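You operate a simulated robot arm through the tools that you are given. There is no shell and no other tool. Be economical: measure what you need, move in short steps, check, and stop when the job is done.

Carry out the task below with a simulated two-armed robot. There is one attempt and no reset: what you move stays moved.

Task
Wipe up the spill on the right half of the wall bench with the rag there and put it back.
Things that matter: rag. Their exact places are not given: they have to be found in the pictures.

The check looks at the end state, three seconds after you hand in, the way a careful person would. Anything else that was tipped, shoved, dropped, spilled or broken makes it a failure.

Robot
Two 6-joint arms with two-finger grippers on one trunk, on a base that drives. Base frame: it is fixed to the floor where the robot stands at the start and does not move with it; the origin is under the middle of the robot, x ahead of it, y to its left, z up; the surface under the hand at the start is at about z = 0.8. Lengths are in m, angles in degrees, forces in N, time in s.
The left shoulder is at the start at [0.06, 0.143, 0.9], the right one opposite. With the tool pointing down near the work surface each hand reaches from about 0.32 to 0.72 m from the robot's upright axis, wherever it stands, measured 20 degrees to its own side. Payload 2.45 kg a hand.
The tool frame of a hand sits at the grasp point between the pads (the TCP): z along the fingers, y along the line on which they close. The tips reach 0.026 m beyond it. Largest opening 0.096 m; the body of the gripper starts 0.069 m behind the TCP.
Orientation is that of the tool frame in the base frame, as a unit quaternion [w, x, y, z]. With the fingers straight down and closing along the base's y, the tool's x points along the base's -x, its y along +y and its z along -z.

Tools
- The arms move only by the tool drive_tool. It takes "left_plan", "right_plan" or both (then of equal length, played together; a hand with none holds still); each is a list of rows, each an object (a shift or turn left out is 0, a gripper value left out holds the last) with "claw": the finger opening in m, from 0 to 0.096; "offset": the shift along the tool's x, y, z in m, a list of three; "angular": the turn, a rotation vector about the tool's x, y, z in degrees, a list of three. In form: [{"claw": claw, "offset": [tx, ty, tz], "angular": [rx, ry, rz]}, ...]. A call has 1 to 8 rows; each row is the pose to reach, as a shift and turn from the pose commanded when the call began, along the tool's axes at that moment. Rows are played at 5 a second. More than 0.05 m and 8.6 degrees between two rows, or a gripper value outside its range, and nothing of the call is played. A pose out of reach is approached as far as the arm can. The call stops where the force on the tool passes 40 N (or 10 N more than at its start, if that is more) or the arm is blocked; 0.2 s more then pass. The fingers move at their own pace and stop on an object; they squeeze with about 41 N. The grip force told is the motor's: it shows also when the fingers shut on nothing. Time passes only in rows, and 0.2 s behind the last, so rows that repeat a pose let the fingers close. It gives the time, the measured TCP pose, the force on the tool (base axes), the opening and the grip force at its end, in the units of the frame above (readings bear some noise), with the torque about the TCP (base axes, N m) and any sound that the robot's microphone picked up, and new pictures: "show" is both (left out), scene, wrist or none (wrist: the cameras of the hands that moved).
- Cameras (640 x 400 px; columns grow to the right, rows downward): "scene" is now at [0.12, -0.0521, 1.5062]; the picture's right is [-0.64, -0.77, 0.00], its down [-0.56, 0.47, -0.68] and it looks along [0.53, -0.44, -0.73] (base axes); focal length 254 px, centre (320, 200). "left" rides on the left gripper at [0.082, -0.003, -0.098] in its tool frame; the picture's right is [0.04, 1.00, 0.00], its down [-0.73, 0.03, -0.68] and it looks along [-0.68, 0.03, 0.73] (tool axes); focal length 256 px, centre (320, 200). "right" rides on the right gripper at [0.082, 0.003, -0.098] in its tool frame; the picture's right is [-0.04, 1.00, 0.00], its down [-0.73, -0.03, -0.68] and it looks along [-0.68, -0.03, 0.73] (tool axes); focal length 256 px, centre (320, 200).
- raise_lower(by): slides the trunk up (or, below 0, down) by that many m; the arms and the scene camera ride with it, the base frame stays. It gives what a move gives, with no picture.
- drive_base(legs): drives the robot by 1 to 6 legs, each [ahead, turn to the left] in m and degrees, along the robot's own axes; the way and the turn of a leg run together, so that a leg with both is an arc; at most 1.5 m and 180 degrees a leg. The arms and the cameras ride along, it lands a little off, and it stops where it bumps. It gives what a move gives, and a new picture of the scene camera.
- head_to(pan, tilt): turns the head with the scene camera to pan (to the left, within 86 degrees either way) and tilt (down, from -29 to 69), counted from straight ahead of the robot. It gives what a move gives, and a new picture of the scene camera.
- point_at(camera, pixels): for up to 12 pixels [column, row] of the newest picture of that camera ("zoom" is the newest enlarged one), the place [x, y, z] in the base frame of the surface seen there, good to about 0.002 m. It takes no simulated time.
- enlarge(camera, box): a new picture of the part [left, top, right, bottom] of that camera's present view, enlarged. It takes no simulated time.
- close_job(): hands the job in; it is judged then, once.

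Keep the steps short. Do not move on a guess: measure, check each grasp and each placing, and mend mistakes. In all there are 80 turns and 260 pictures (those below and enlarged ones count). Leave the grippers open and the arms clear of the work at the hand-in unless told otherwise, and finish with a single line.

The tools are called after ">>>" as a command line: name --argument value ..., lists and objects as JSON in quotes. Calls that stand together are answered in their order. drive_tool: Moves the arms, as the interface text tells. Its arguments: {"type":"object","properties":{"left_plan":{"type":"array","items":{"type":"object","properties":{"claw":{"type":"number"},"offset":{"type":"array","items":{"type":"number"}},"angular":{"type":"array","items":{"type":"number"}}}}},"right_plan":{"type":"array","items":{"type":"object","properties":{"claw":{"type":"number"},"offset":{"type":"array","items":{"type":"number"}},"angular":{"type":"array","items":{"type":"number"}}}}},"show":{"type":"string","enum":["both","scene","wrist","none"]}},"required":[]} The other tools are called the same way: raise_lower (by) slides the trunk up or down; drive_base (legs) drives the base; head_to (pan, tilt) turns the head that bears the scene camera; point_at (camera, pixels) gives the place of the surface under pixels of a picture; enlarge (camera, box) takes an enlarged picture of a part of a camera's view; close_job () hands the job in.

At the start:

```text
time: 0.0
left_position: [0.515, -0.0403, 1.071]
left_tcp_rot: [0.0, 0.0, 1.0, -0.001]
left_wrist_force: [-0.5, -0.3, 0.2]
left_torque: [0.01, -0.01, -0.02]
left_finger_gap: 0.096
left_finger_force: 0.0
right_position: [0.3628, -0.4572, 1.0783]
right_tcp_rot: [0.0, 0.001, 1.0, 0.001]
right_wrist_force: [-0.1, -0.8, 0.3]
right_torque: [-0.01, -0.02, 0.02]
right_finger_gap: 0.0963
right_finger_force: 0.0
trunk travel left (down, up): [-0.525, 0.065]
robot x, y, heading: [-0.0022, 0.0025, -0.2]
head pan, tilt: [-39.7, 46.8]
```

scene: 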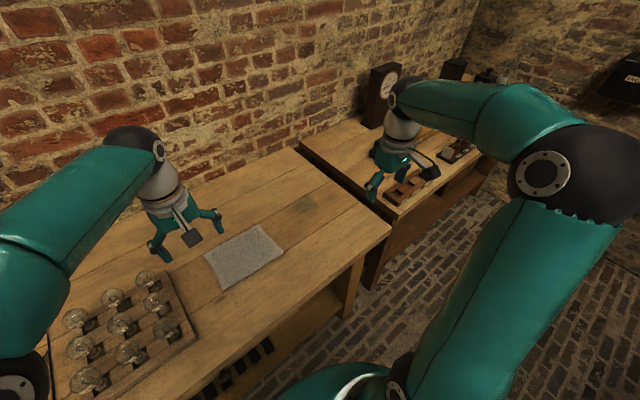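
right: 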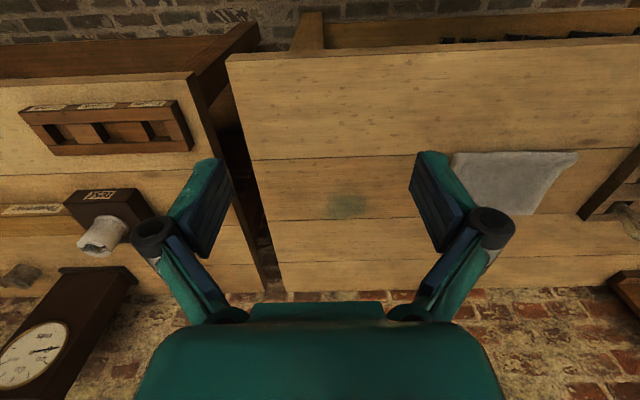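
left: 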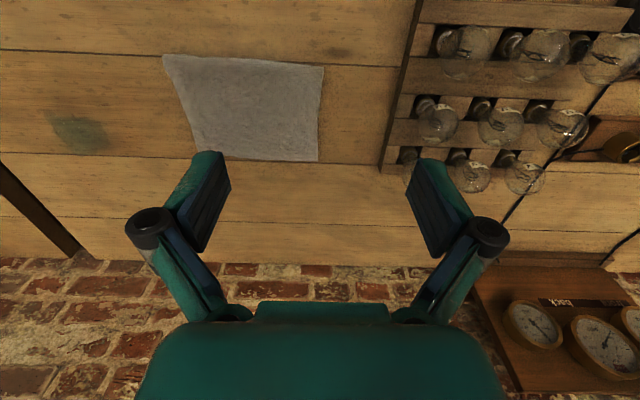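

I see a grey rag at about (245,255) in the scene view and a greenish stain near (305,203). I'll enlarge that area and measure both.

>>> enlarge --camera "scene" --box '[180, 130, 400, 300]'

>>> point_at --camera "right" --pixels '[[347, 206], [328, 206], [368, 206], [347, 195], [347, 218], [455, 155], [578, 153], [532, 213], [515, 180], [240, 70], [280, 280], [275, 200]]'

>>> point_at --camera "left" --pixels '[[80, 133], [55, 120], [105, 150], [164, 57], [322, 67], [318, 160], [200, 155], [250, 110], [385, 165], [250, 245], [250, 65], [250, 157]]'

>>> head_to --pan 0 --tilt 40

```text
2.35 times, centred on (290, 215) of scene
```

zoom: 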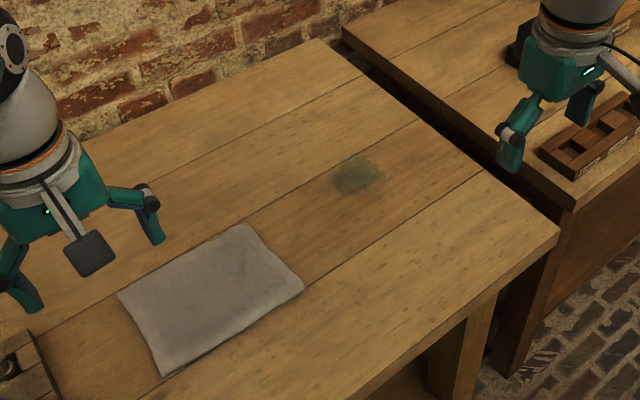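

```text
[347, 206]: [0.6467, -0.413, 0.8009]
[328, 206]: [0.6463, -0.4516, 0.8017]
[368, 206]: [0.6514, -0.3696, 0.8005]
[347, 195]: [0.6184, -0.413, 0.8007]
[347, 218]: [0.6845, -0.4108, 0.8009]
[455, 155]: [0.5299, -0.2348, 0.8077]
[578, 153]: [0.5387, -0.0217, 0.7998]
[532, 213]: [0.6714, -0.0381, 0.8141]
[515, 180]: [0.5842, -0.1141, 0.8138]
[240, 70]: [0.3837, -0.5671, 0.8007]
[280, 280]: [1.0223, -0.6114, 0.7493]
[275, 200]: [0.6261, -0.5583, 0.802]
```

```text
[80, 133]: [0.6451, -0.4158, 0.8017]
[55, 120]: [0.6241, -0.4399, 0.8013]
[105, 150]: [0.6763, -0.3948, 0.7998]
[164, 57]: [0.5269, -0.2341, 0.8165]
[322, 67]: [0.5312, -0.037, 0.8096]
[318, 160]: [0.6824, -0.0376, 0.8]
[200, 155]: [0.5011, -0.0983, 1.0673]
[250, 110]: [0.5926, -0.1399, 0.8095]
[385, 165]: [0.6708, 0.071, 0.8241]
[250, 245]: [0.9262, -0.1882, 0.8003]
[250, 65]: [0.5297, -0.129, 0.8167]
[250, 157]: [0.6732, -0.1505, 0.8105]
```

```text
time: 1.1
left_position: [0.5151, -0.0403, 1.0715]
left_tcp_rot: [0.0, -0.001, 1.0, -0.001]
left_wrist_force: [-0.1, 0.8, 0.5]
left_torque: [0.01, 0.02, 0.0]
left_finger_gap: 0.096
left_finger_force: 0.3
right_position: [0.3638, -0.457, 1.0779]
right_tcp_rot: [0.0, 0.0, 1.0, 0.0]
right_wrist_force: [-0.7, 0.7, -0.7]
right_torque: [0.02, -0.03, 0.0]
right_finger_gap: 0.0962
right_finger_force: 0.0
trunk travel left (down, up): [-0.525, 0.065]
robot x, y, heading: [-0.0024, -0.0014, -0.2]
head pan, tilt: [0.0, 40.0]
```

scene: 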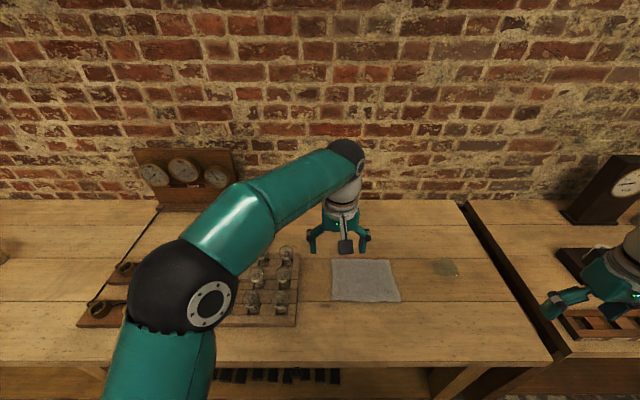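

The bench ahead holds the rag, and a stain at about (0.648,-0.413). I'll check the rest of the surroundings for other spills or rags before choosing.

>>> head_to --pan 60 --tilt 35

>>> head_to --pan -75 --tilt 35

>>> enlarge --camera "right" --box '[0, 60, 240, 300]'

```text
time: 2.4
left_position: [0.5155, -0.0395, 1.0718]
left_tcp_rot: [-0.001, 0.0, 1.0, -0.001]
left_wrist_force: [-0.5, -0.2, 0.4]
left_torque: [0.02, 0.01, 0.02]
left_finger_gap: 0.0963
left_finger_force: 0.0
right_position: [0.3626, -0.4565, 1.0778]
right_tcp_rot: [0.0, 0.0, 1.0, 0.0]
right_wrist_force: [0.0, -0.6, 0.2]
right_torque: [0.0, 0.01, 0.02]
right_finger_gap: 0.0958
right_finger_force: 0.1
trunk travel left (down, up): [-0.525, 0.065]
robot x, y, heading: [-0.0014, -0.0012, 0.3]
head pan, tilt: [60.0, 35.0]
```

scene: 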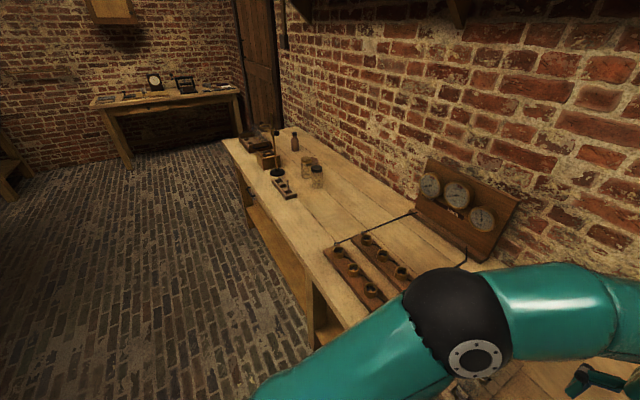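

```text
time: 4.5
left_position: [0.5142, -0.0406, 1.0713]
left_tcp_rot: [0.0, 0.0, 1.0, 0.0]
left_wrist_force: [0.6, 0.3, 0.2]
left_torque: [0.01, -0.02, 0.0]
left_finger_gap: 0.0958
left_finger_force: 0.0
right_position: [0.3633, -0.4571, 1.0786]
right_tcp_rot: [-0.001, 0.0, 1.0, 0.0]
right_wrist_force: [-0.2, 0.8, 0.2]
right_torque: [0.02, 0.0, 0.01]
right_finger_gap: 0.096
right_finger_force: 0.1
trunk travel left (down, up): [-0.525, 0.065]
robot x, y, heading: [0.0022, 0.0003, -0.1]
head pan, tilt: [-75.0, 35.0]
```

scene: 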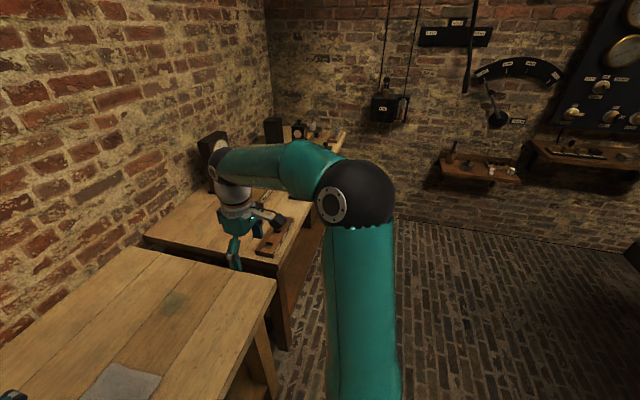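

```text
1.67 times, centred on (120, 180) of right
```

zoom: 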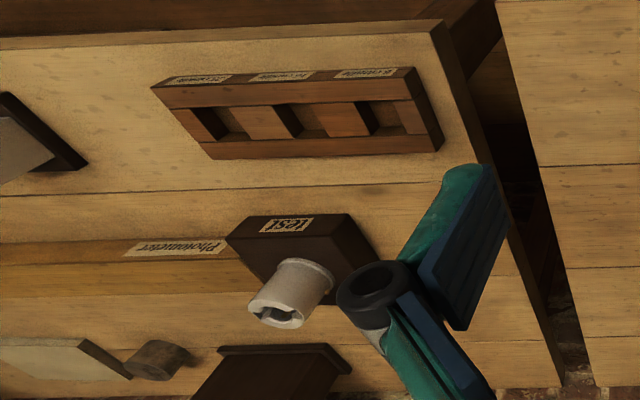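

The only rag is at x 0.53–0.68, y −0.235…−0.03, and the only spill is at about (0.648,−0.413). The spill is 0.77 m away, so it's slightly out of reach. I'll move the left hand up and to the left, then drive a little closer.

>>> drive_tool --left_plan '[{"offset": [0, 0.03, -0.03]}, {"offset": [0, 0.065, -0.06]}, {"offset": [0, 0.1, -0.08]}, {"offset": [0.03, 0.135, -0.09]}, {"offset": [0.06, 0.17, -0.1]}, {"offset": [0.1, 0.2, -0.1]}]' --show "none"

>>> head_to --pan -20 --tilt 65

```text
time: 5.9
left_position: [0.4151, 0.1625, 1.1697]
left_tcp_rot: [0.001, 0.001, 1.0, -0.003]
left_wrist_force: [-0.3, 0.7, -1.2]
left_torque: [0.02, -0.03, -0.02]
left_finger_gap: 0.096
left_finger_force: 0.1
right_position: [0.3618, -0.4573, 1.0793]
right_tcp_rot: [0.0, 0.001, 1.0, 0.0]
right_wrist_force: [0.2, 0.9, -0.2]
right_torque: [-0.03, -0.01, 0.0]
right_finger_gap: 0.0961
right_finger_force: 0.2
trunk travel left (down, up): [-0.525, 0.065]
robot x, y, heading: [-0.0005, 0.0004, 0.1]
head pan, tilt: [-75.0, 35.0]
```

```text
time: 7.2
left_position: [0.4168, 0.1605, 1.1696]
left_tcp_rot: [0.0, -0.001, 1.0, -0.001]
left_wrist_force: [0.7, -0.4, -0.4]
left_torque: [0.01, -0.01, 0.01]
left_finger_gap: 0.0959
left_finger_force: 0.0
right_position: [0.3633, -0.4567, 1.0792]
right_tcp_rot: [0.0, -0.001, 1.0, 0.001]
right_wrist_force: [-0.4, 0.5, -0.2]
right_torque: [0.01, -0.02, -0.03]
right_finger_gap: 0.0959
right_finger_force: 0.1
trunk travel left (down, up): [-0.525, 0.065]
robot x, y, heading: [0.0021, 0.0008, 0.0]
head pan, tilt: [-20.0, 65.0]
```

scene: 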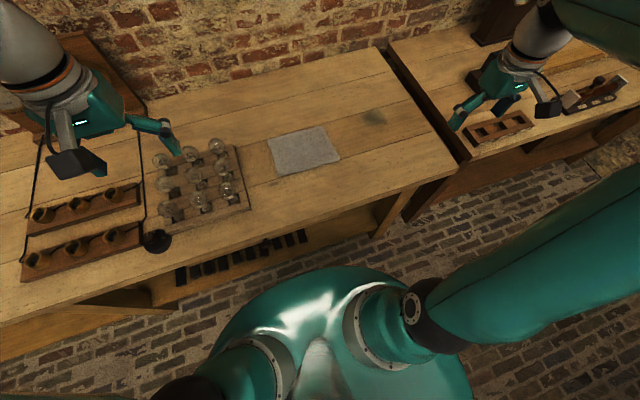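

There's floor between the trunk and the bench. I'll measure the gap.

>>> point_at --camera "scene" --pixels '[[330, 268], [250, 285], [330, 255], [310, 213], [390, 180], [240, 270], [283, 135], [305, 150], [375, 117]]'

```text
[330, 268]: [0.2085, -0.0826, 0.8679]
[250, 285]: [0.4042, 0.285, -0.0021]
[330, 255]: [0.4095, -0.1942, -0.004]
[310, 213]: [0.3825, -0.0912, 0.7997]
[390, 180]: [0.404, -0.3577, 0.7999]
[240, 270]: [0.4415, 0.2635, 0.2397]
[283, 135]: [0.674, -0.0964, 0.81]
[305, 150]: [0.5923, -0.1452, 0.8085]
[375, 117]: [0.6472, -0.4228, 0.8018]
```

The trunk front is at x≈0.21 and the bench edge at x≈0.38, so driving 0.09 m ahead is safe.

>>> drive_base --legs '[[0.09, 0]]'

```text
time: 8.3
left_position: [0.5097, 0.1606, 1.1687]
left_tcp_rot: [0.0, 0.001, 1.0, 0.0]
left_wrist_force: [1.3, 0.1, 0.5]
left_torque: [-0.04, 0.04, -0.02]
left_finger_gap: 0.0961
left_finger_force: 0.1
right_position: [0.4566, -0.4566, 1.0772]
right_tcp_rot: [-0.001, 0.0, 1.0, 0.0]
right_wrist_force: [0.4, 0.3, 0.5]
right_torque: [-0.05, -0.01, -0.02]
right_finger_gap: 0.096
right_finger_force: 0.1
trunk travel left (down, up): [-0.525, 0.065]
robot x, y, heading: [0.0908, 0.0006, 0.1]
head pan, tilt: [-20.0, 65.0]
```

scene: 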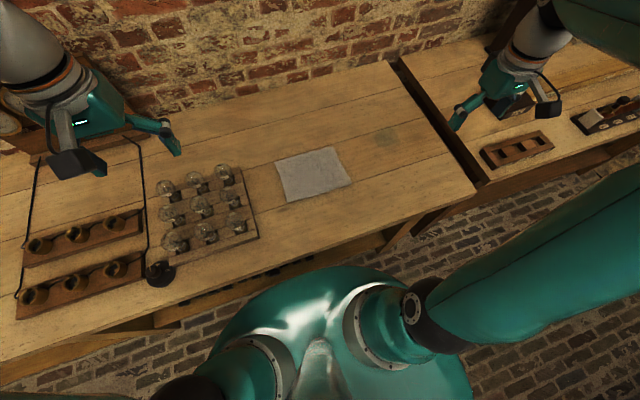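

I'll move the right hand over the rag's centre (0.605,−0.135), staying high.

>>> drive_tool --right_plan '[{"offset": [-0.019, 0.04, 0.01]}, {"offset": [-0.037, 0.08, 0.02]}, {"offset": [-0.056, 0.12, 0.03]}, {"offset": [-0.074, 0.16, 0.045]}, {"offset": [-0.093, 0.2, 0.06]}, {"offset": [-0.111, 0.24, 0.075]}, {"offset": [-0.13, 0.28, 0.09]}, {"offset": [-0.148, 0.32, 0.1]}]'

```text
time: 10.1
left_position: [0.51, 0.161, 1.1694]
left_tcp_rot: [-0.001, 0.0, 1.0, -0.002]
left_wrist_force: [-0.5, 0.8, 0.3]
left_torque: [-0.03, 0.0, 0.0]
left_finger_gap: 0.0957
left_finger_force: 0.1
right_position: [0.6033, -0.134, 0.9766]
right_tcp_rot: [0.0, 0.0, 1.0, 0.0]
right_wrist_force: [0.3, -0.4, -0.7]
right_torque: [0.01, 0.0, 0.0]
right_finger_gap: 0.0961
right_finger_force: 0.0
trunk travel left (down, up): [-0.525, 0.065]
robot x, y, heading: [0.0886, 0.0011, 0.0]
head pan, tilt: [-20.0, 65.0]
```

scene: 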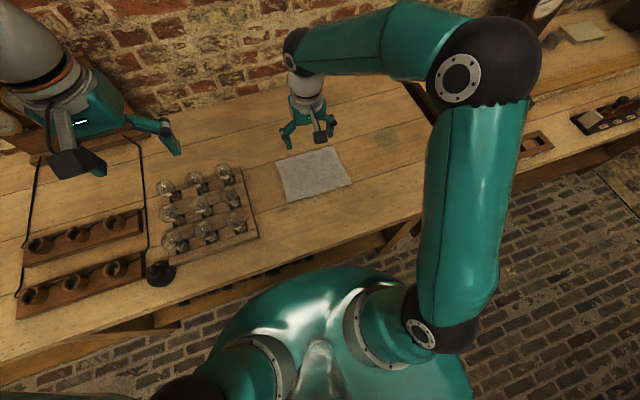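
right: 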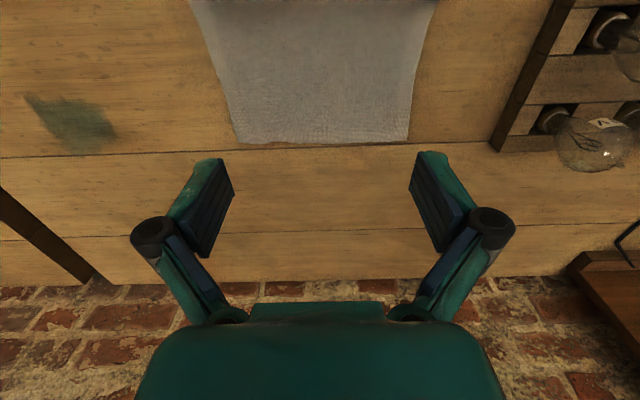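

Before touching the rag, I'll record its corners and the spill's outline.

>>> point_at --camera "scene" --pixels '[[278, 163], [333, 148], [351, 183], [288, 201], [314, 175], [300, 172], [325, 170], [305, 185]]'

>>> point_at --camera "right" --pixels '[[240, 142], [405, 138], [325, 141], [325, 100], [325, 20], [26, 97], [70, 100], [108, 112], [115, 133], [75, 150], [55, 130], [75, 122]]'

>>> enlarge --camera "scene" --box '[250, 110, 442, 230]'

```text
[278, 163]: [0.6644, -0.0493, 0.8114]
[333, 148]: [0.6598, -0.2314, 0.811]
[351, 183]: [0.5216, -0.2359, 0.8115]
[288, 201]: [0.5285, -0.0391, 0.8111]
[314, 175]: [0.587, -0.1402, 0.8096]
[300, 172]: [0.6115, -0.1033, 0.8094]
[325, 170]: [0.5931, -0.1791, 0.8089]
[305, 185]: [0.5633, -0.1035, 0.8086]
```

```text
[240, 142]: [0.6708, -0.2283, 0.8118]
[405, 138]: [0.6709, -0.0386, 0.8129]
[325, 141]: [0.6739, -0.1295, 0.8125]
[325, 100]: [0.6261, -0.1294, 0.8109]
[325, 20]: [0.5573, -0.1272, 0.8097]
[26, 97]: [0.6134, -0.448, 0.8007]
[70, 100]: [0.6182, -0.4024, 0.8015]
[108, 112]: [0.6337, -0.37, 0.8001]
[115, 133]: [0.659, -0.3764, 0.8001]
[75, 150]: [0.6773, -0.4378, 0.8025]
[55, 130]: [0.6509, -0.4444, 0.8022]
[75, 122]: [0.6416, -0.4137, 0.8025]
```

```text
3.33 times, centred on (346, 170) of scene
```

zoom: 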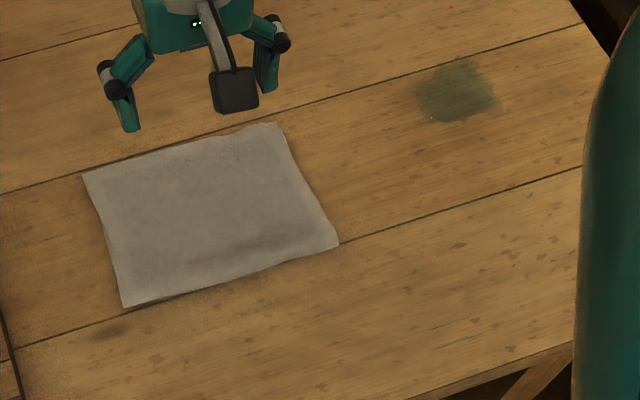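

Rag centre is (0.598,−0.134) and it's about 0.01 m thick. The spill spans x 0.613–0.682, y −0.45…−0.368. I'll narrow the fingers to 0.06 and descend until the tips are just above the bench, pressing into the cloth.

>>> drive_tool --right_plan '[{"offset": [0, 0, 0.04], "claw": 0.06}, {"offset": [0, 0, 0.08], "claw": 0.06}, {"offset": [0, 0, 0.11], "claw": 0.06}, {"offset": [0, 0, 0.13], "claw": 0.06}, {"offset": [0, 0, 0.138], "claw": 0.06}, {"offset": [0, 0, 0.142], "claw": 0.06}]'

```text
time: 11.5
left_position: [0.5088, 0.1616, 1.1699]
left_tcp_rot: [0.0, 0.0, 1.0, -0.001]
left_wrist_force: [-0.4, 0.1, -1.1]
left_torque: [-0.01, 0.02, 0.05]
left_finger_gap: 0.0962
left_finger_force: 0.0
right_position: [0.6046, -0.1365, 0.8369]
right_tcp_rot: [0.0, 0.0, 1.0, 0.0]
right_wrist_force: [0.3, -0.5, 0.6]
right_torque: [0.02, -0.01, 0.03]
right_finger_gap: 0.0601
right_finger_force: 0.1
trunk travel left (down, up): [-0.525, 0.065]
robot x, y, heading: [0.0954, 0.0013, -0.2]
head pan, tilt: [-20.0, 65.0]
```

scene: 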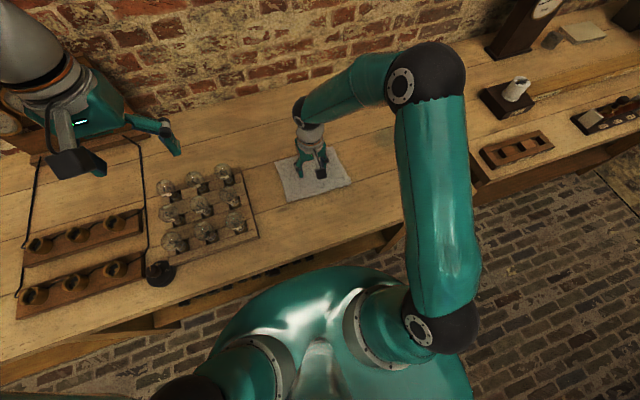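
right: 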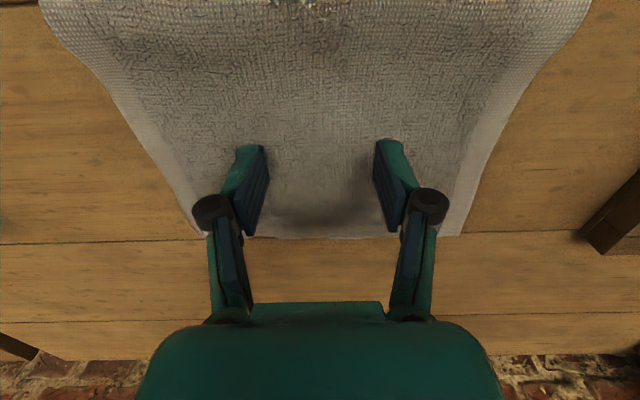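

The tips are at z≈0.811, right at the cloth top. I'll press about 5 mm lower and close.

>>> drive_tool --right_plan '[{"offset": [0, 0, 0.003], "claw": 0.06}, {"offset": [0, 0, 0.005], "claw": 0.06}, {"offset": [0, 0, 0.005], "claw": 0.03}, {"offset": [0, 0, 0.005], "claw": 0.01}, {"offset": [0, 0, 0.005], "claw": 0.0}, {"offset": [0, 0, 0.005], "claw": 0.0}]'

```text
time: 12.9
left_position: [0.5089, 0.1606, 1.1693]
left_tcp_rot: [0.0, 0.0, 1.0, -0.001]
left_wrist_force: [-0.1, 0.2, 0.4]
left_torque: [-0.02, -0.02, 0.0]
left_finger_gap: 0.0961
left_finger_force: 0.0
right_position: [0.6031, -0.1367, 0.8321]
right_tcp_rot: [0.001, -0.001, 1.0, 0.0]
right_wrist_force: [0.9, -0.1, 10.3]
right_torque: [-0.05, 0.03, -0.06]
right_finger_gap: 0.0083
right_finger_force: 35.5
trunk travel left (down, up): [-0.525, 0.065]
robot x, y, heading: [0.0916, -0.0027, 0.1]
head pan, tilt: [-20.0, 65.0]
```

scene: 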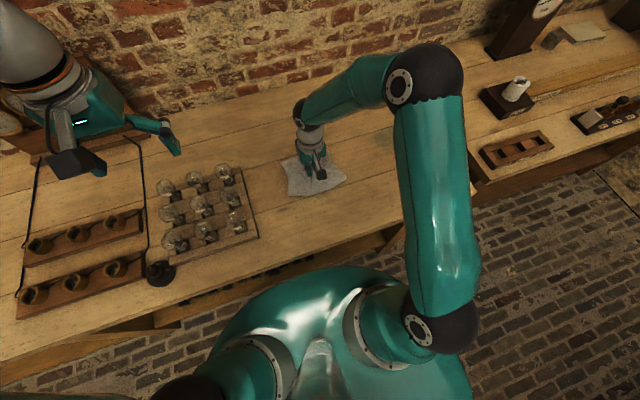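
right: 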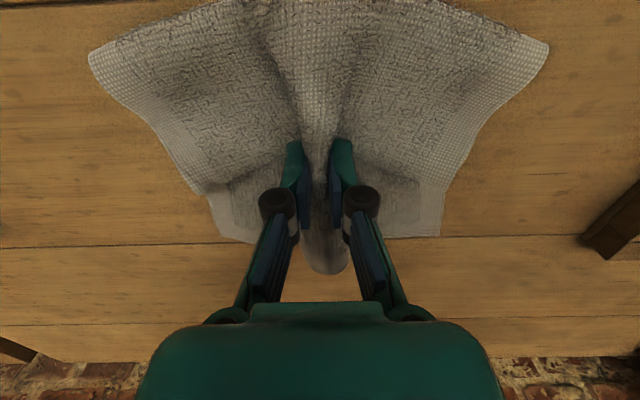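

The cloth is soft and a fold is pinched (gap 8 mm, 35 N). I'll drag it along the bench to the spill, keeping contact.

>>> drive_tool --right_plan '[{"offset": [-0.005, -0.03, -0.002]}, {"offset": [-0.011, -0.07, -0.002]}, {"offset": [-0.018, -0.11, -0.002]}, {"offset": [-0.024, -0.15, -0.002]}, {"offset": [-0.031, -0.19, -0.002]}, {"offset": [-0.037, -0.23, -0.001]}, {"offset": [-0.044, -0.275, 0]}, {"offset": [-0.044, -0.275, 0.001]}]'

```text
time: 14.7
left_position: [0.5078, 0.1622, 1.1706]
left_tcp_rot: [0.0, 0.0, 1.0, -0.002]
left_wrist_force: [0.1, -0.3, -0.4]
left_torque: [0.0, 0.02, 0.02]
left_finger_gap: 0.0962
left_finger_force: 0.0
right_position: [0.6476, -0.4131, 0.832]
right_tcp_rot: [0.001, 0.0, 1.0, -0.001]
right_wrist_force: [-0.4, 1.0, 10.5]
right_torque: [-0.01, 0.02, -0.06]
right_finger_gap: 0.008
right_finger_force: 35.9
trunk travel left (down, up): [-0.525, 0.065]
robot x, y, heading: [0.0959, -0.0015, -0.2]
head pan, tilt: [-20.0, 65.0]
```

scene: 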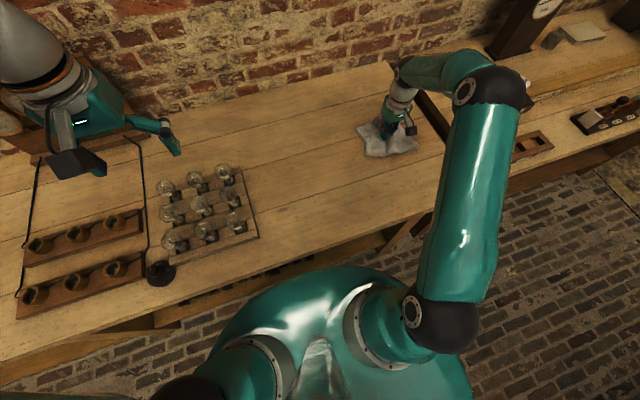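
right: 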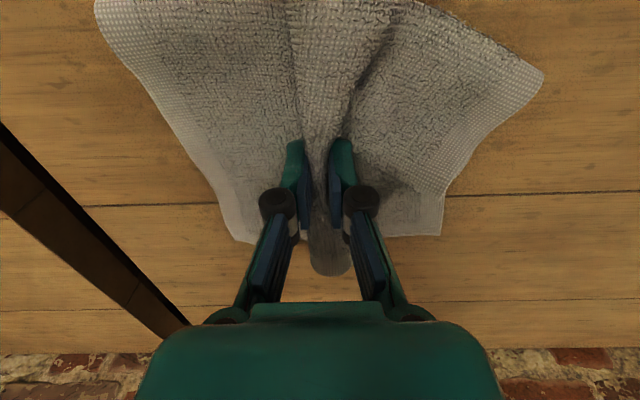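

The rag is on the spill. I'll scrub in ±0.04 m strokes, along y and then along x.

>>> drive_tool --right_plan '[{"offset": [0, -0.04, 0]}, {"offset": [0.02, 0, 0]}, {"offset": [0.025, 0.04, 0]}, {"offset": [0.025, 0, 0]}, {"offset": [0.0, -0.04, 0]}, {"offset": [-0.025, -0.03, 0]}, {"offset": [-0.025, 0.01, 0]}, {"offset": [-0.025, 0.04, 0]}]' --show "none"

>>> drive_tool --right_plan '[{"offset": [0.025, 0.0, 0]}, {"offset": [0.06, -0.02, 0]}, {"offset": [0.03, -0.045, 0]}, {"offset": [-0.01, -0.055, 0]}, {"offset": [0.025, -0.08, 0]}, {"offset": [0.06, -0.06, 0]}, {"offset": [0.04, -0.02, 0]}, {"offset": [0.025, 0.025, 0]}]'

```text
time: 16.5
left_position: [0.5088, 0.1605, 1.1711]
left_tcp_rot: [0.001, 0.0, 1.0, 0.0]
left_wrist_force: [-0.4, -0.9, -0.5]
left_torque: [-0.02, 0.01, 0.0]
left_finger_gap: 0.0959
left_finger_force: 0.1
right_position: [0.6724, -0.3732, 0.8312]
right_tcp_rot: [0.0, 0.0, 1.0, -0.001]
right_wrist_force: [0.1, -4.6, 14.3]
right_torque: [-0.12, -0.02, -0.05]
right_finger_gap: 0.0083
right_finger_force: 36.0
trunk travel left (down, up): [-0.525, 0.065]
robot x, y, heading: [0.0884, 0.0011, 0.2]
head pan, tilt: [-20.0, 65.0]
```

```text
time: 18.3
left_position: [0.5073, 0.1627, 1.1694]
left_tcp_rot: [0.0, 0.0, 1.0, -0.002]
left_wrist_force: [0.6, -0.4, 0.1]
left_torque: [-0.02, 0.01, 0.03]
left_finger_gap: 0.0959
left_finger_force: 0.0
right_position: [0.6475, -0.3484, 0.8315]
right_tcp_rot: [0.001, 0.0, 1.0, -0.001]
right_wrist_force: [-1.5, -3.6, 18.2]
right_torque: [-0.12, 0.07, -0.01]
right_finger_gap: 0.0083
right_finger_force: 36.7
trunk travel left (down, up): [-0.525, 0.065]
robot x, y, heading: [0.0935, 0.0015, 0.3]
head pan, tilt: [-20.0, 65.0]
```

scene: 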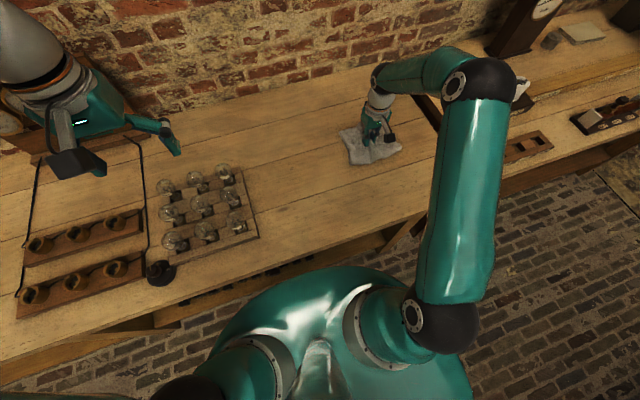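
right: 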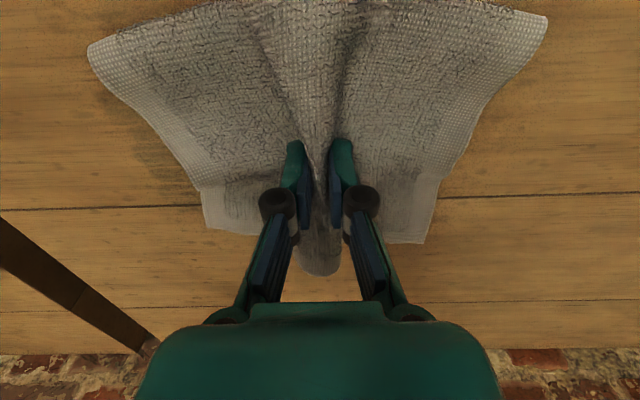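

Now I'll slide the rag back toward y≈−0.2 to uncover the spot and inspect it.

>>> drive_tool --right_plan '[{"offset": [0.01, 0.04, 0]}, {"offset": [0.02, 0.08, -0.001]}, {"offset": [0.03, 0.12, -0.001]}, {"offset": [0.035, 0.15, -0.001]}]'

>>> enlarge --camera "scene" --box '[290, 90, 450, 190]'

>>> enlarge --camera "right" --box '[0, 0, 320, 300]'

```text
time: 19.3
left_position: [0.5079, 0.1608, 1.1686]
left_tcp_rot: [0.001, 0.0, 1.0, -0.001]
left_wrist_force: [0.3, 0.2, 0.0]
left_torque: [-0.01, 0.0, 0.0]
left_finger_gap: 0.096
left_finger_force: 0.0
right_position: [0.6119, -0.1979, 0.8321]
right_tcp_rot: [-0.001, 0.0, 1.0, 0.0]
right_wrist_force: [0.6, -3.7, 9.3]
right_torque: [-0.17, 0.02, -0.04]
right_finger_gap: 0.0082
right_finger_force: 36.1
trunk travel left (down, up): [-0.525, 0.065]
robot x, y, heading: [0.093, -0.003, -0.1]
head pan, tilt: [-20.0, 65.0]
```

scene: 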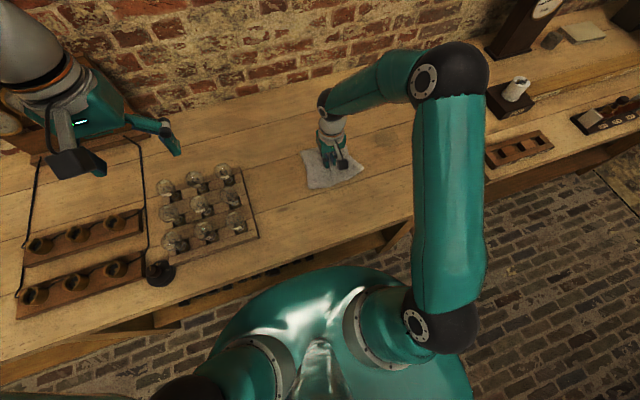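
right: 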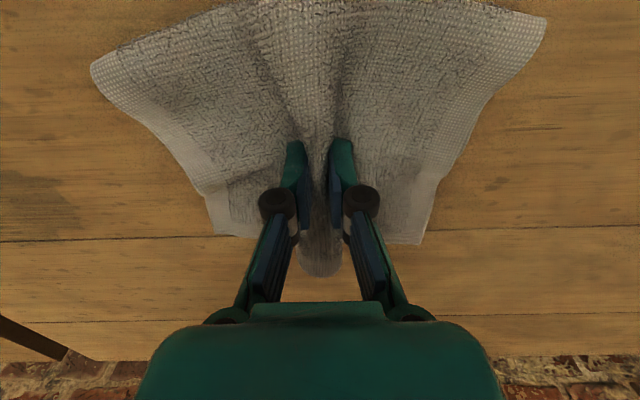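

```text
4.00 times, centred on (370, 140) of scene
```

zoom: 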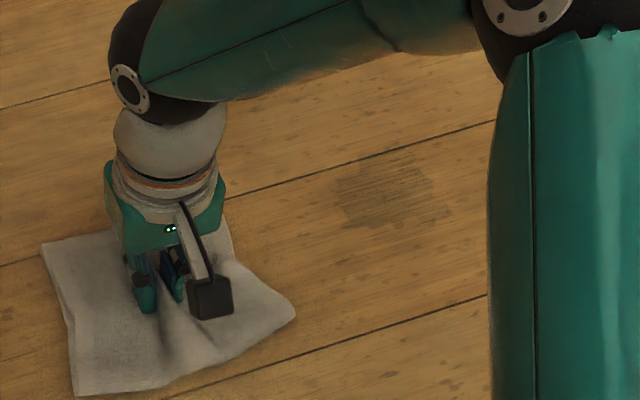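

```text
1.33 times, centred on (160, 150) of right
```

zoom: 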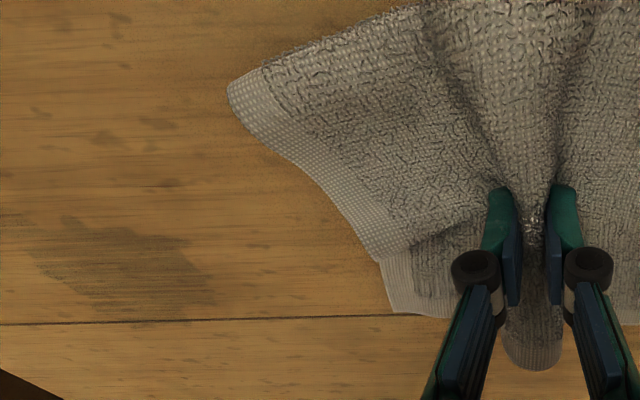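

The spill has faded but a darker trace remains. I'll measure it and wipe more.

>>> point_at --camera "right" --pixels '[[30, 185], [20, 170], [60, 190], [70, 225], [40, 230], [100, 205]]'

>>> drive_tool --right_plan '[{"offset": [-0.02, -0.045, 0.001]}, {"offset": [-0.045, -0.085, 0.001]}, {"offset": [-0.055, -0.125, 0.001]}, {"offset": [-0.06, -0.165, 0.001]}, {"offset": [-0.06, -0.21, 0.001]}, {"offset": [-0.055, -0.25, 0.001]}, {"offset": [-0.05, -0.21, 0.001]}, {"offset": [-0.045, -0.17, 0.001]}]' --show "none"

>>> drive_tool --right_plan '[{"offset": [0.005, -0.04, 0]}, {"offset": [0.01, -0.085, 0]}, {"offset": [0.02, -0.045, 0]}, {"offset": [0.03, 0, 0]}, {"offset": [0.035, -0.045, 0]}, {"offset": [0.04, -0.085, 0]}, {"offset": [0.02, -0.045, 0]}, {"offset": [0.0, 0, 0]}]' --show "none"

>>> drive_tool --right_plan '[{"offset": [-0.01, -0.035, 0]}, {"offset": [0.03, -0.04, 0]}, {"offset": [0.0, -0.065, 0]}, {"offset": [-0.03, -0.045, 0]}, {"offset": [-0.02, 0, 0]}, {"offset": [0.01, 0.04, 0]}, {"offset": [0.02, 0.085, 0]}, {"offset": [0.035, 0.13, -0.001]}]'

>>> enlarge --camera "scene" --box '[290, 90, 450, 190]'

```text
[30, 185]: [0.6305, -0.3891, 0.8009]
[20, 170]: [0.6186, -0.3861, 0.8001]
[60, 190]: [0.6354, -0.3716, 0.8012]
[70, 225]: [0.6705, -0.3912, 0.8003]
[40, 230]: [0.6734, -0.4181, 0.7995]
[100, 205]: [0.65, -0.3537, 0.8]
```

```text
time: 21.1
left_position: [0.508, 0.1612, 1.17]
left_tcp_rot: [0.0, -0.001, 1.0, -0.001]
left_wrist_force: [-0.5, -0.1, 0.1]
left_torque: [0.0, 0.0, 0.01]
left_finger_gap: 0.0959
left_finger_force: 0.1
right_position: [0.6567, -0.3644, 0.8315]
right_tcp_rot: [0.0, 0.0, 1.0, -0.001]
right_wrist_force: [0.7, -2.8, 6.6]
right_torque: [-0.08, -0.05, -0.03]
right_finger_gap: 0.0083
right_finger_force: 36.0
trunk travel left (down, up): [-0.525, 0.065]
robot x, y, heading: [0.0921, -0.0001, 0.3]
head pan, tilt: [-20.0, 65.0]
```

```text
time: 22.9
left_position: [0.5081, 0.162, 1.1691]
left_tcp_rot: [0.0, 0.0, 1.0, -0.001]
left_wrist_force: [0.4, -0.1, -0.3]
left_torque: [0.0, 0.0, -0.01]
left_finger_gap: 0.0962
left_finger_force: 0.0
right_position: [0.6557, -0.366, 0.8306]
right_tcp_rot: [-0.001, 0.0, 1.0, 0.0]
right_wrist_force: [-1.1, -1.9, 9.8]
right_torque: [-0.08, -0.02, -0.03]
right_finger_gap: 0.0082
right_finger_force: 36.4
trunk travel left (down, up): [-0.525, 0.065]
robot x, y, heading: [0.0915, 0.0004, 0.3]
head pan, tilt: [-20.0, 65.0]
```

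```text
time: 24.7
left_position: [0.5076, 0.1618, 1.1699]
left_tcp_rot: [0.001, 0.0, 1.0, -0.001]
left_wrist_force: [0.0, 0.0, 0.8]
left_torque: [-0.01, -0.03, 0.01]
left_finger_gap: 0.096
left_finger_force: 0.0
right_position: [0.6224, -0.2351, 0.8316]
right_tcp_rot: [0.0, 0.0, 1.0, 0.001]
right_wrist_force: [0.6, -0.9, 9.8]
right_torque: [0.01, -0.01, -0.04]
right_finger_gap: 0.0082
right_finger_force: 36.0
trunk travel left (down, up): [-0.525, 0.065]
robot x, y, heading: [0.0867, 0.0002, 0.1]
head pan, tilt: [-20.0, 65.0]
```

scene: 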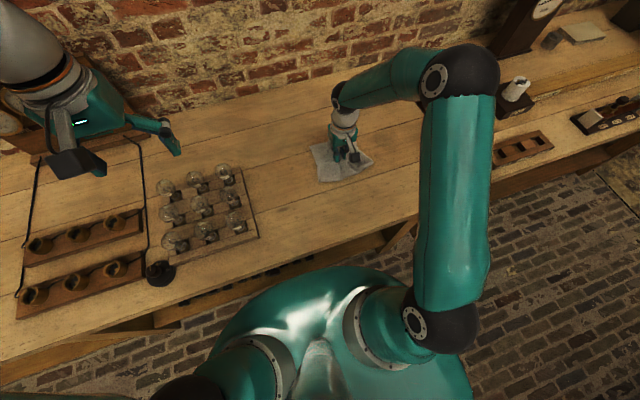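
right: 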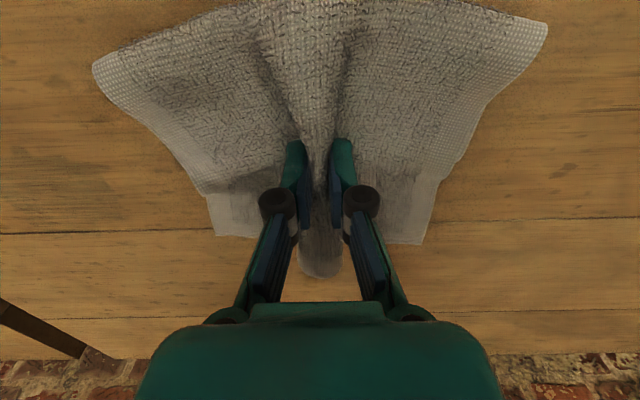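

```text
4.00 times, centred on (370, 140) of scene
```

zoom: 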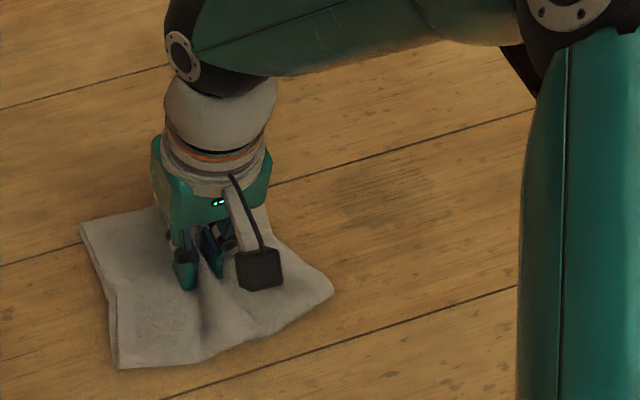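

It's nearly gone, with only a faint trace near zoom (380,195). I'll do one more round of strokes.

>>> drive_tool --right_plan '[{"offset": [-0.01, -0.045, 0.001]}, {"offset": [-0.02, -0.09, 0.001]}, {"offset": [-0.025, -0.13, 0.001]}, {"offset": [-0.025, -0.175, 0.001]}, {"offset": [-0.025, -0.22, 0.001]}, {"offset": [-0.035, -0.18, 0.001]}, {"offset": [-0.045, -0.14, 0.001]}, {"offset": [-0.045, -0.18, 0.001]}]' --show "none"

>>> drive_tool --right_plan '[{"offset": [0, -0.04, 0]}, {"offset": [0.02, 0, 0]}, {"offset": [0.03, 0.04, 0]}, {"offset": [0.04, 0, 0]}, {"offset": [0.04, -0.04, 0]}, {"offset": [0.01, -0.01, 0]}, {"offset": [-0.02, 0.02, 0]}, {"offset": [0.01, 0.0, 0]}]' --show "none"

>>> drive_tool --right_plan '[{"offset": [-0.02, -0.03, 0]}, {"offset": [0.02, -0.02, 0]}, {"offset": [-0.015, 0.01, 0]}, {"offset": [0.02, 0.03, 0]}, {"offset": [0.02, 0.075, 0]}, {"offset": [0.025, 0.12, 0]}, {"offset": [0.03, 0.165, -0.001]}, {"offset": [0.035, 0.205, -0.001]}]'

>>> enlarge --camera "scene" --box '[290, 90, 450, 190]'

```text
time: 26.5
left_position: [0.5084, 0.162, 1.1698]
left_tcp_rot: [0.0, -0.001, 1.0, -0.002]
left_wrist_force: [0.7, -0.5, -0.8]
left_torque: [0.06, -0.02, -0.01]
left_finger_gap: 0.0961
left_finger_force: 0.1
right_position: [0.6685, -0.4151, 0.8315]
right_tcp_rot: [0.001, -0.001, 1.0, 0.001]
right_wrist_force: [2.5, 5.3, 16.0]
right_torque: [0.17, -0.05, -0.07]
right_finger_gap: 0.0087
right_finger_force: 36.3
trunk travel left (down, up): [-0.525, 0.065]
robot x, y, heading: [0.0915, -0.0018, -0.0]
head pan, tilt: [-20.0, 65.0]
```

```text
time: 28.3
left_position: [0.5075, 0.1612, 1.1699]
left_tcp_rot: [0.0, -0.001, 1.0, -0.001]
left_wrist_force: [-0.9, -0.1, 0.2]
left_torque: [0.01, -0.01, -0.01]
left_finger_gap: 0.096
left_finger_force: 0.1
right_position: [0.6543, -0.4163, 0.8317]
right_tcp_rot: [0.0, 0.001, 1.0, 0.002]
right_wrist_force: [1.3, 1.8, 8.3]
right_torque: [0.09, -0.05, -0.07]
right_finger_gap: 0.0082
right_finger_force: 35.9
trunk travel left (down, up): [-0.525, 0.065]
robot x, y, heading: [0.0926, -0.0, 0.1]
head pan, tilt: [-20.0, 65.0]
```

```text
time: 30.1
left_position: [0.5079, 0.1609, 1.1695]
left_tcp_rot: [0.002, 0.0, 1.0, 0.0]
left_wrist_force: [0.4, 0.2, 0.7]
left_torque: [-0.03, 0.0, 0.0]
left_finger_gap: 0.0962
left_finger_force: 0.0
right_position: [0.6232, -0.2091, 0.8319]
right_tcp_rot: [0.001, 0.0, 1.0, 0.0]
right_wrist_force: [0.0, -1.8, 9.1]
right_torque: [0.0, 0.0, -0.08]
right_finger_gap: 0.0085
right_finger_force: 36.1
trunk travel left (down, up): [-0.525, 0.065]
robot x, y, heading: [0.0933, 0.0006, 0.0]
head pan, tilt: [-20.0, 65.0]
```

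scene: 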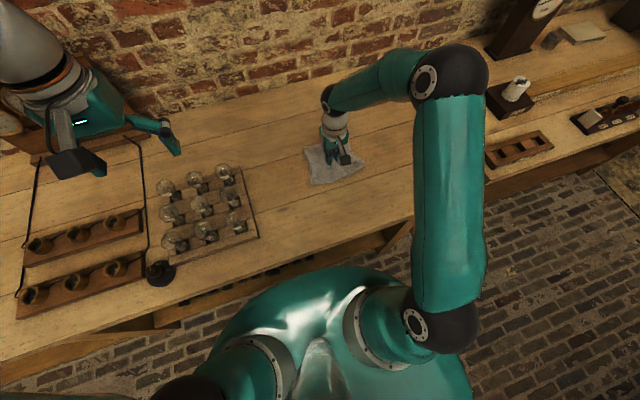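
right: 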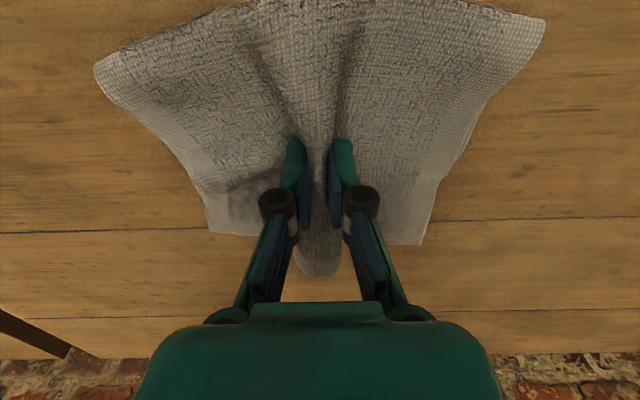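

```text
4.00 times, centred on (370, 140) of scene
```

zoom: 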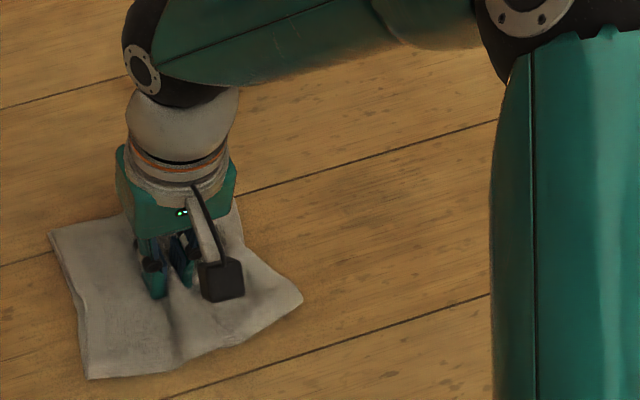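

The spill is gone. I'll slide the rag back to the grasp spot (0.604,−0.137), then open to the original 0.06 so the fold spreads out again.

>>> drive_tool --right_plan '[{"offset": [0.006, 0.025, 0]}, {"offset": [0.013, 0.05, 0]}, {"offset": [0.019, 0.073, 0]}, {"offset": [0.019, 0.073, 0], "claw": 0.02}, {"offset": [0.019, 0.073, 0], "claw": 0.04}, {"offset": [0.019, 0.073, 0], "claw": 0.06}, {"offset": [0.019, 0.073, 0], "claw": 0.06}]'

```text
time: 31.7
left_position: [0.5083, 0.16, 1.1699]
left_tcp_rot: [0.0, 0.001, 1.0, -0.001]
left_wrist_force: [0.8, -0.2, -0.1]
left_torque: [-0.01, 0.0, -0.01]
left_finger_gap: 0.096
left_finger_force: 0.1
right_position: [0.6034, -0.138, 0.8316]
right_tcp_rot: [-0.001, -0.001, 1.0, -0.001]
right_wrist_force: [0.9, 0.1, -0.2]
right_torque: [-0.01, 0.0, -0.01]
right_finger_gap: 0.0597
right_finger_force: 0.0
trunk travel left (down, up): [-0.525, 0.065]
robot x, y, heading: [0.09, 0.0008, 0.0]
head pan, tilt: [-20.0, 65.0]
```

scene: 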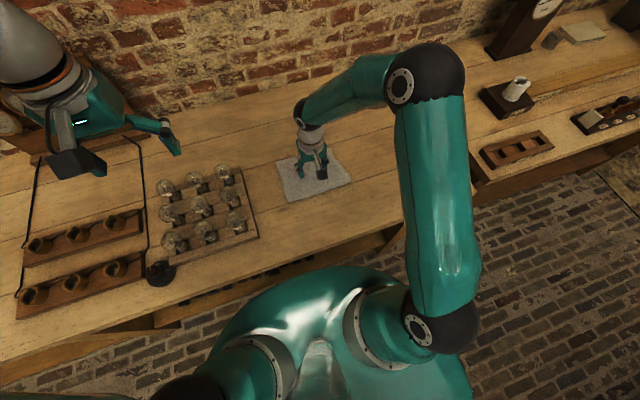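
right: 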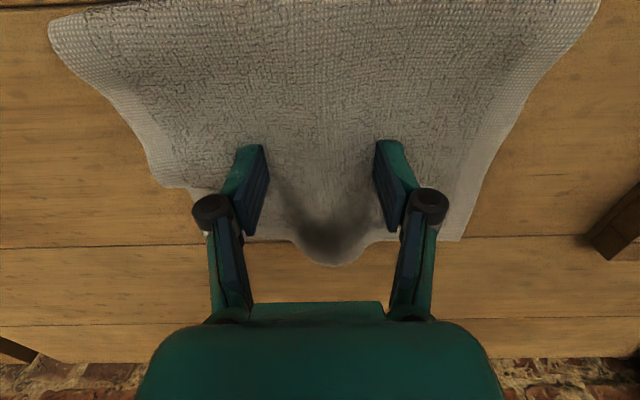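

The cloth has spread back out. I'll lift straight up, then move back right to clear the view.

>>> drive_tool --right_plan '[{"offset": [0, 0, -0.02]}, {"offset": [0, 0, -0.06], "claw": 0.07}, {"offset": [0, 0, -0.11], "claw": 0.09}, {"offset": [0, 0, -0.16], "claw": 0.096}, {"offset": [0.02, -0.04, -0.18]}, {"offset": [0.04, -0.08, -0.2]}, {"offset": [0.06, -0.12, -0.22]}, {"offset": [0.08, -0.16, -0.24]}]'

>>> drive_tool --right_plan '[{"offset": [0.02, -0.04, 0]}, {"offset": [0.04, -0.08, 0]}, {"offset": [0.06, -0.12, 0]}, {"offset": [0.07, -0.16, 0]}]'

>>> enlarge --camera "scene" --box '[250, 90, 442, 210]'

>>> point_at --camera "scene" --pixels '[[280, 165], [332, 150], [349, 182], [290, 200], [314, 175]]'

```text
time: 33.5
left_position: [0.5078, 0.1604, 1.1697]
left_tcp_rot: [0.001, 0.001, 1.0, 0.0]
left_wrist_force: [-0.5, 0.1, 0.3]
left_torque: [0.01, -0.04, 0.01]
left_finger_gap: 0.0957
left_finger_force: 0.1
right_position: [0.5249, -0.3021, 1.0744]
right_tcp_rot: [-0.001, 0.0, 1.0, 0.001]
right_wrist_force: [-0.1, -0.3, -0.6]
right_torque: [0.01, -0.02, 0.0]
right_finger_gap: 0.0961
right_finger_force: 0.0
trunk travel left (down, up): [-0.525, 0.065]
robot x, y, heading: [0.0939, 0.0024, -0.3]
head pan, tilt: [-20.0, 65.0]
```

scene: 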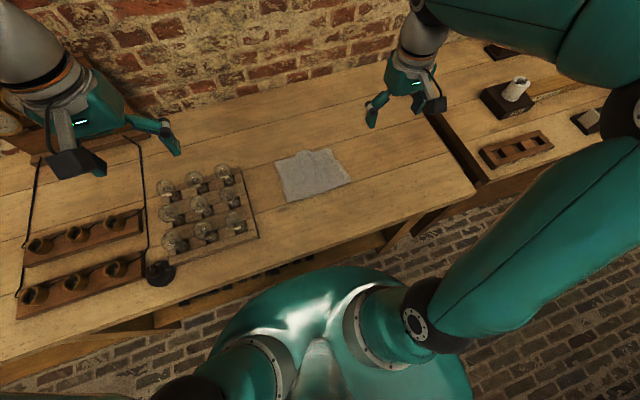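
right: 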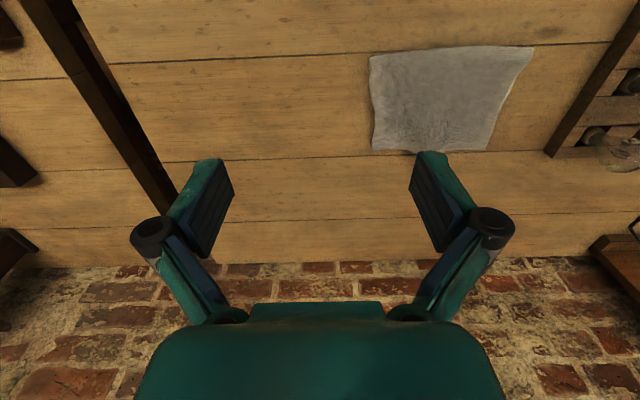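

```text
time: 34.5
left_position: [0.509, 0.1609, 1.1697]
left_tcp_rot: [0.0, 0.0, 1.0, -0.001]
left_wrist_force: [0.1, -0.1, -0.3]
left_torque: [0.0, 0.03, 0.0]
left_finger_gap: 0.096
left_finger_force: 0.0
right_position: [0.4564, -0.4614, 1.0697]
right_tcp_rot: [0.0, -0.002, 1.0, 0.0]
right_wrist_force: [-0.1, -0.3, 0.3]
right_torque: [0.0, 0.03, 0.0]
right_finger_gap: 0.0962
right_finger_force: 0.0
trunk travel left (down, up): [-0.525, 0.065]
robot x, y, heading: [0.0904, 0.0003, 0.2]
head pan, tilt: [-20.0, 65.0]
```

scene: 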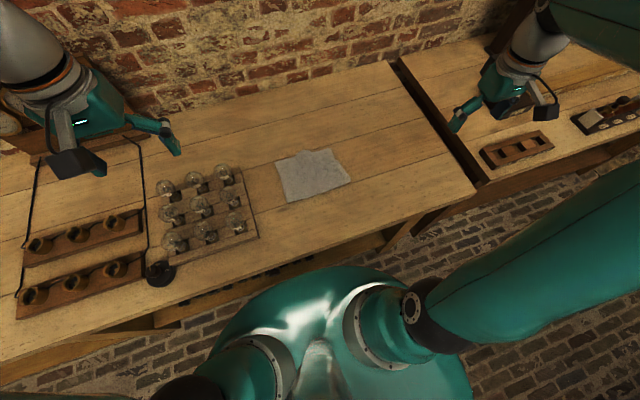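
right: 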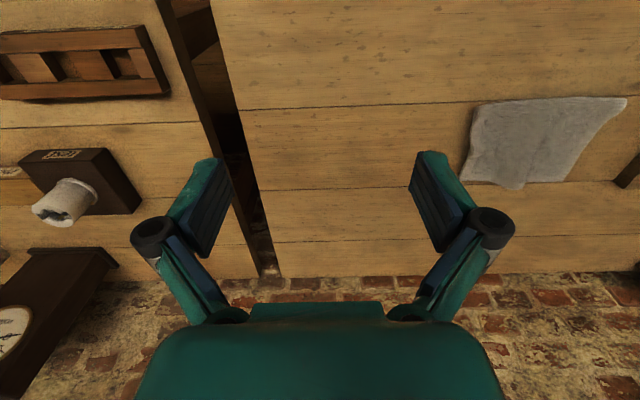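

```text
3.33 times, centred on (346, 150) of scene
```

zoom: 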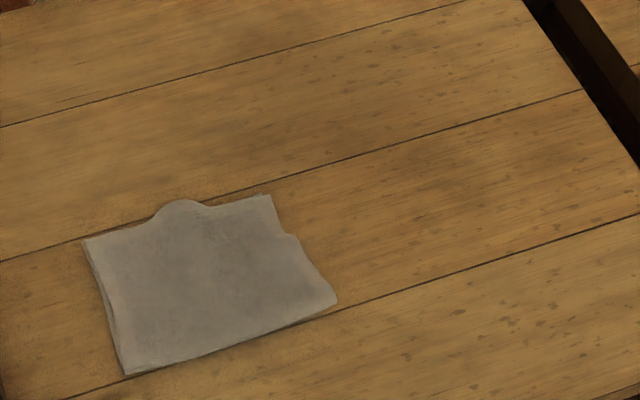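

```text
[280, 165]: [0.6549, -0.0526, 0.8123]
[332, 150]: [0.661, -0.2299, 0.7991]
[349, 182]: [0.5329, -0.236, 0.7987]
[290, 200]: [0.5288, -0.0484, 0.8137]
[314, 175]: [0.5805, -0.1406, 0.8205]
```

The spill is gone. The rag lies nearly flat with a small fold, within about 1 cm of its old outline. Nothing else moved, the grippers are open and the arms are clear, so I'm handing in.

>>> close_job

```text
The job is handed in.
```

I wiped up the spill on the right half of the wall bench and put the rag back to within about 1 cm of where it was, nearly flat with a small fold.
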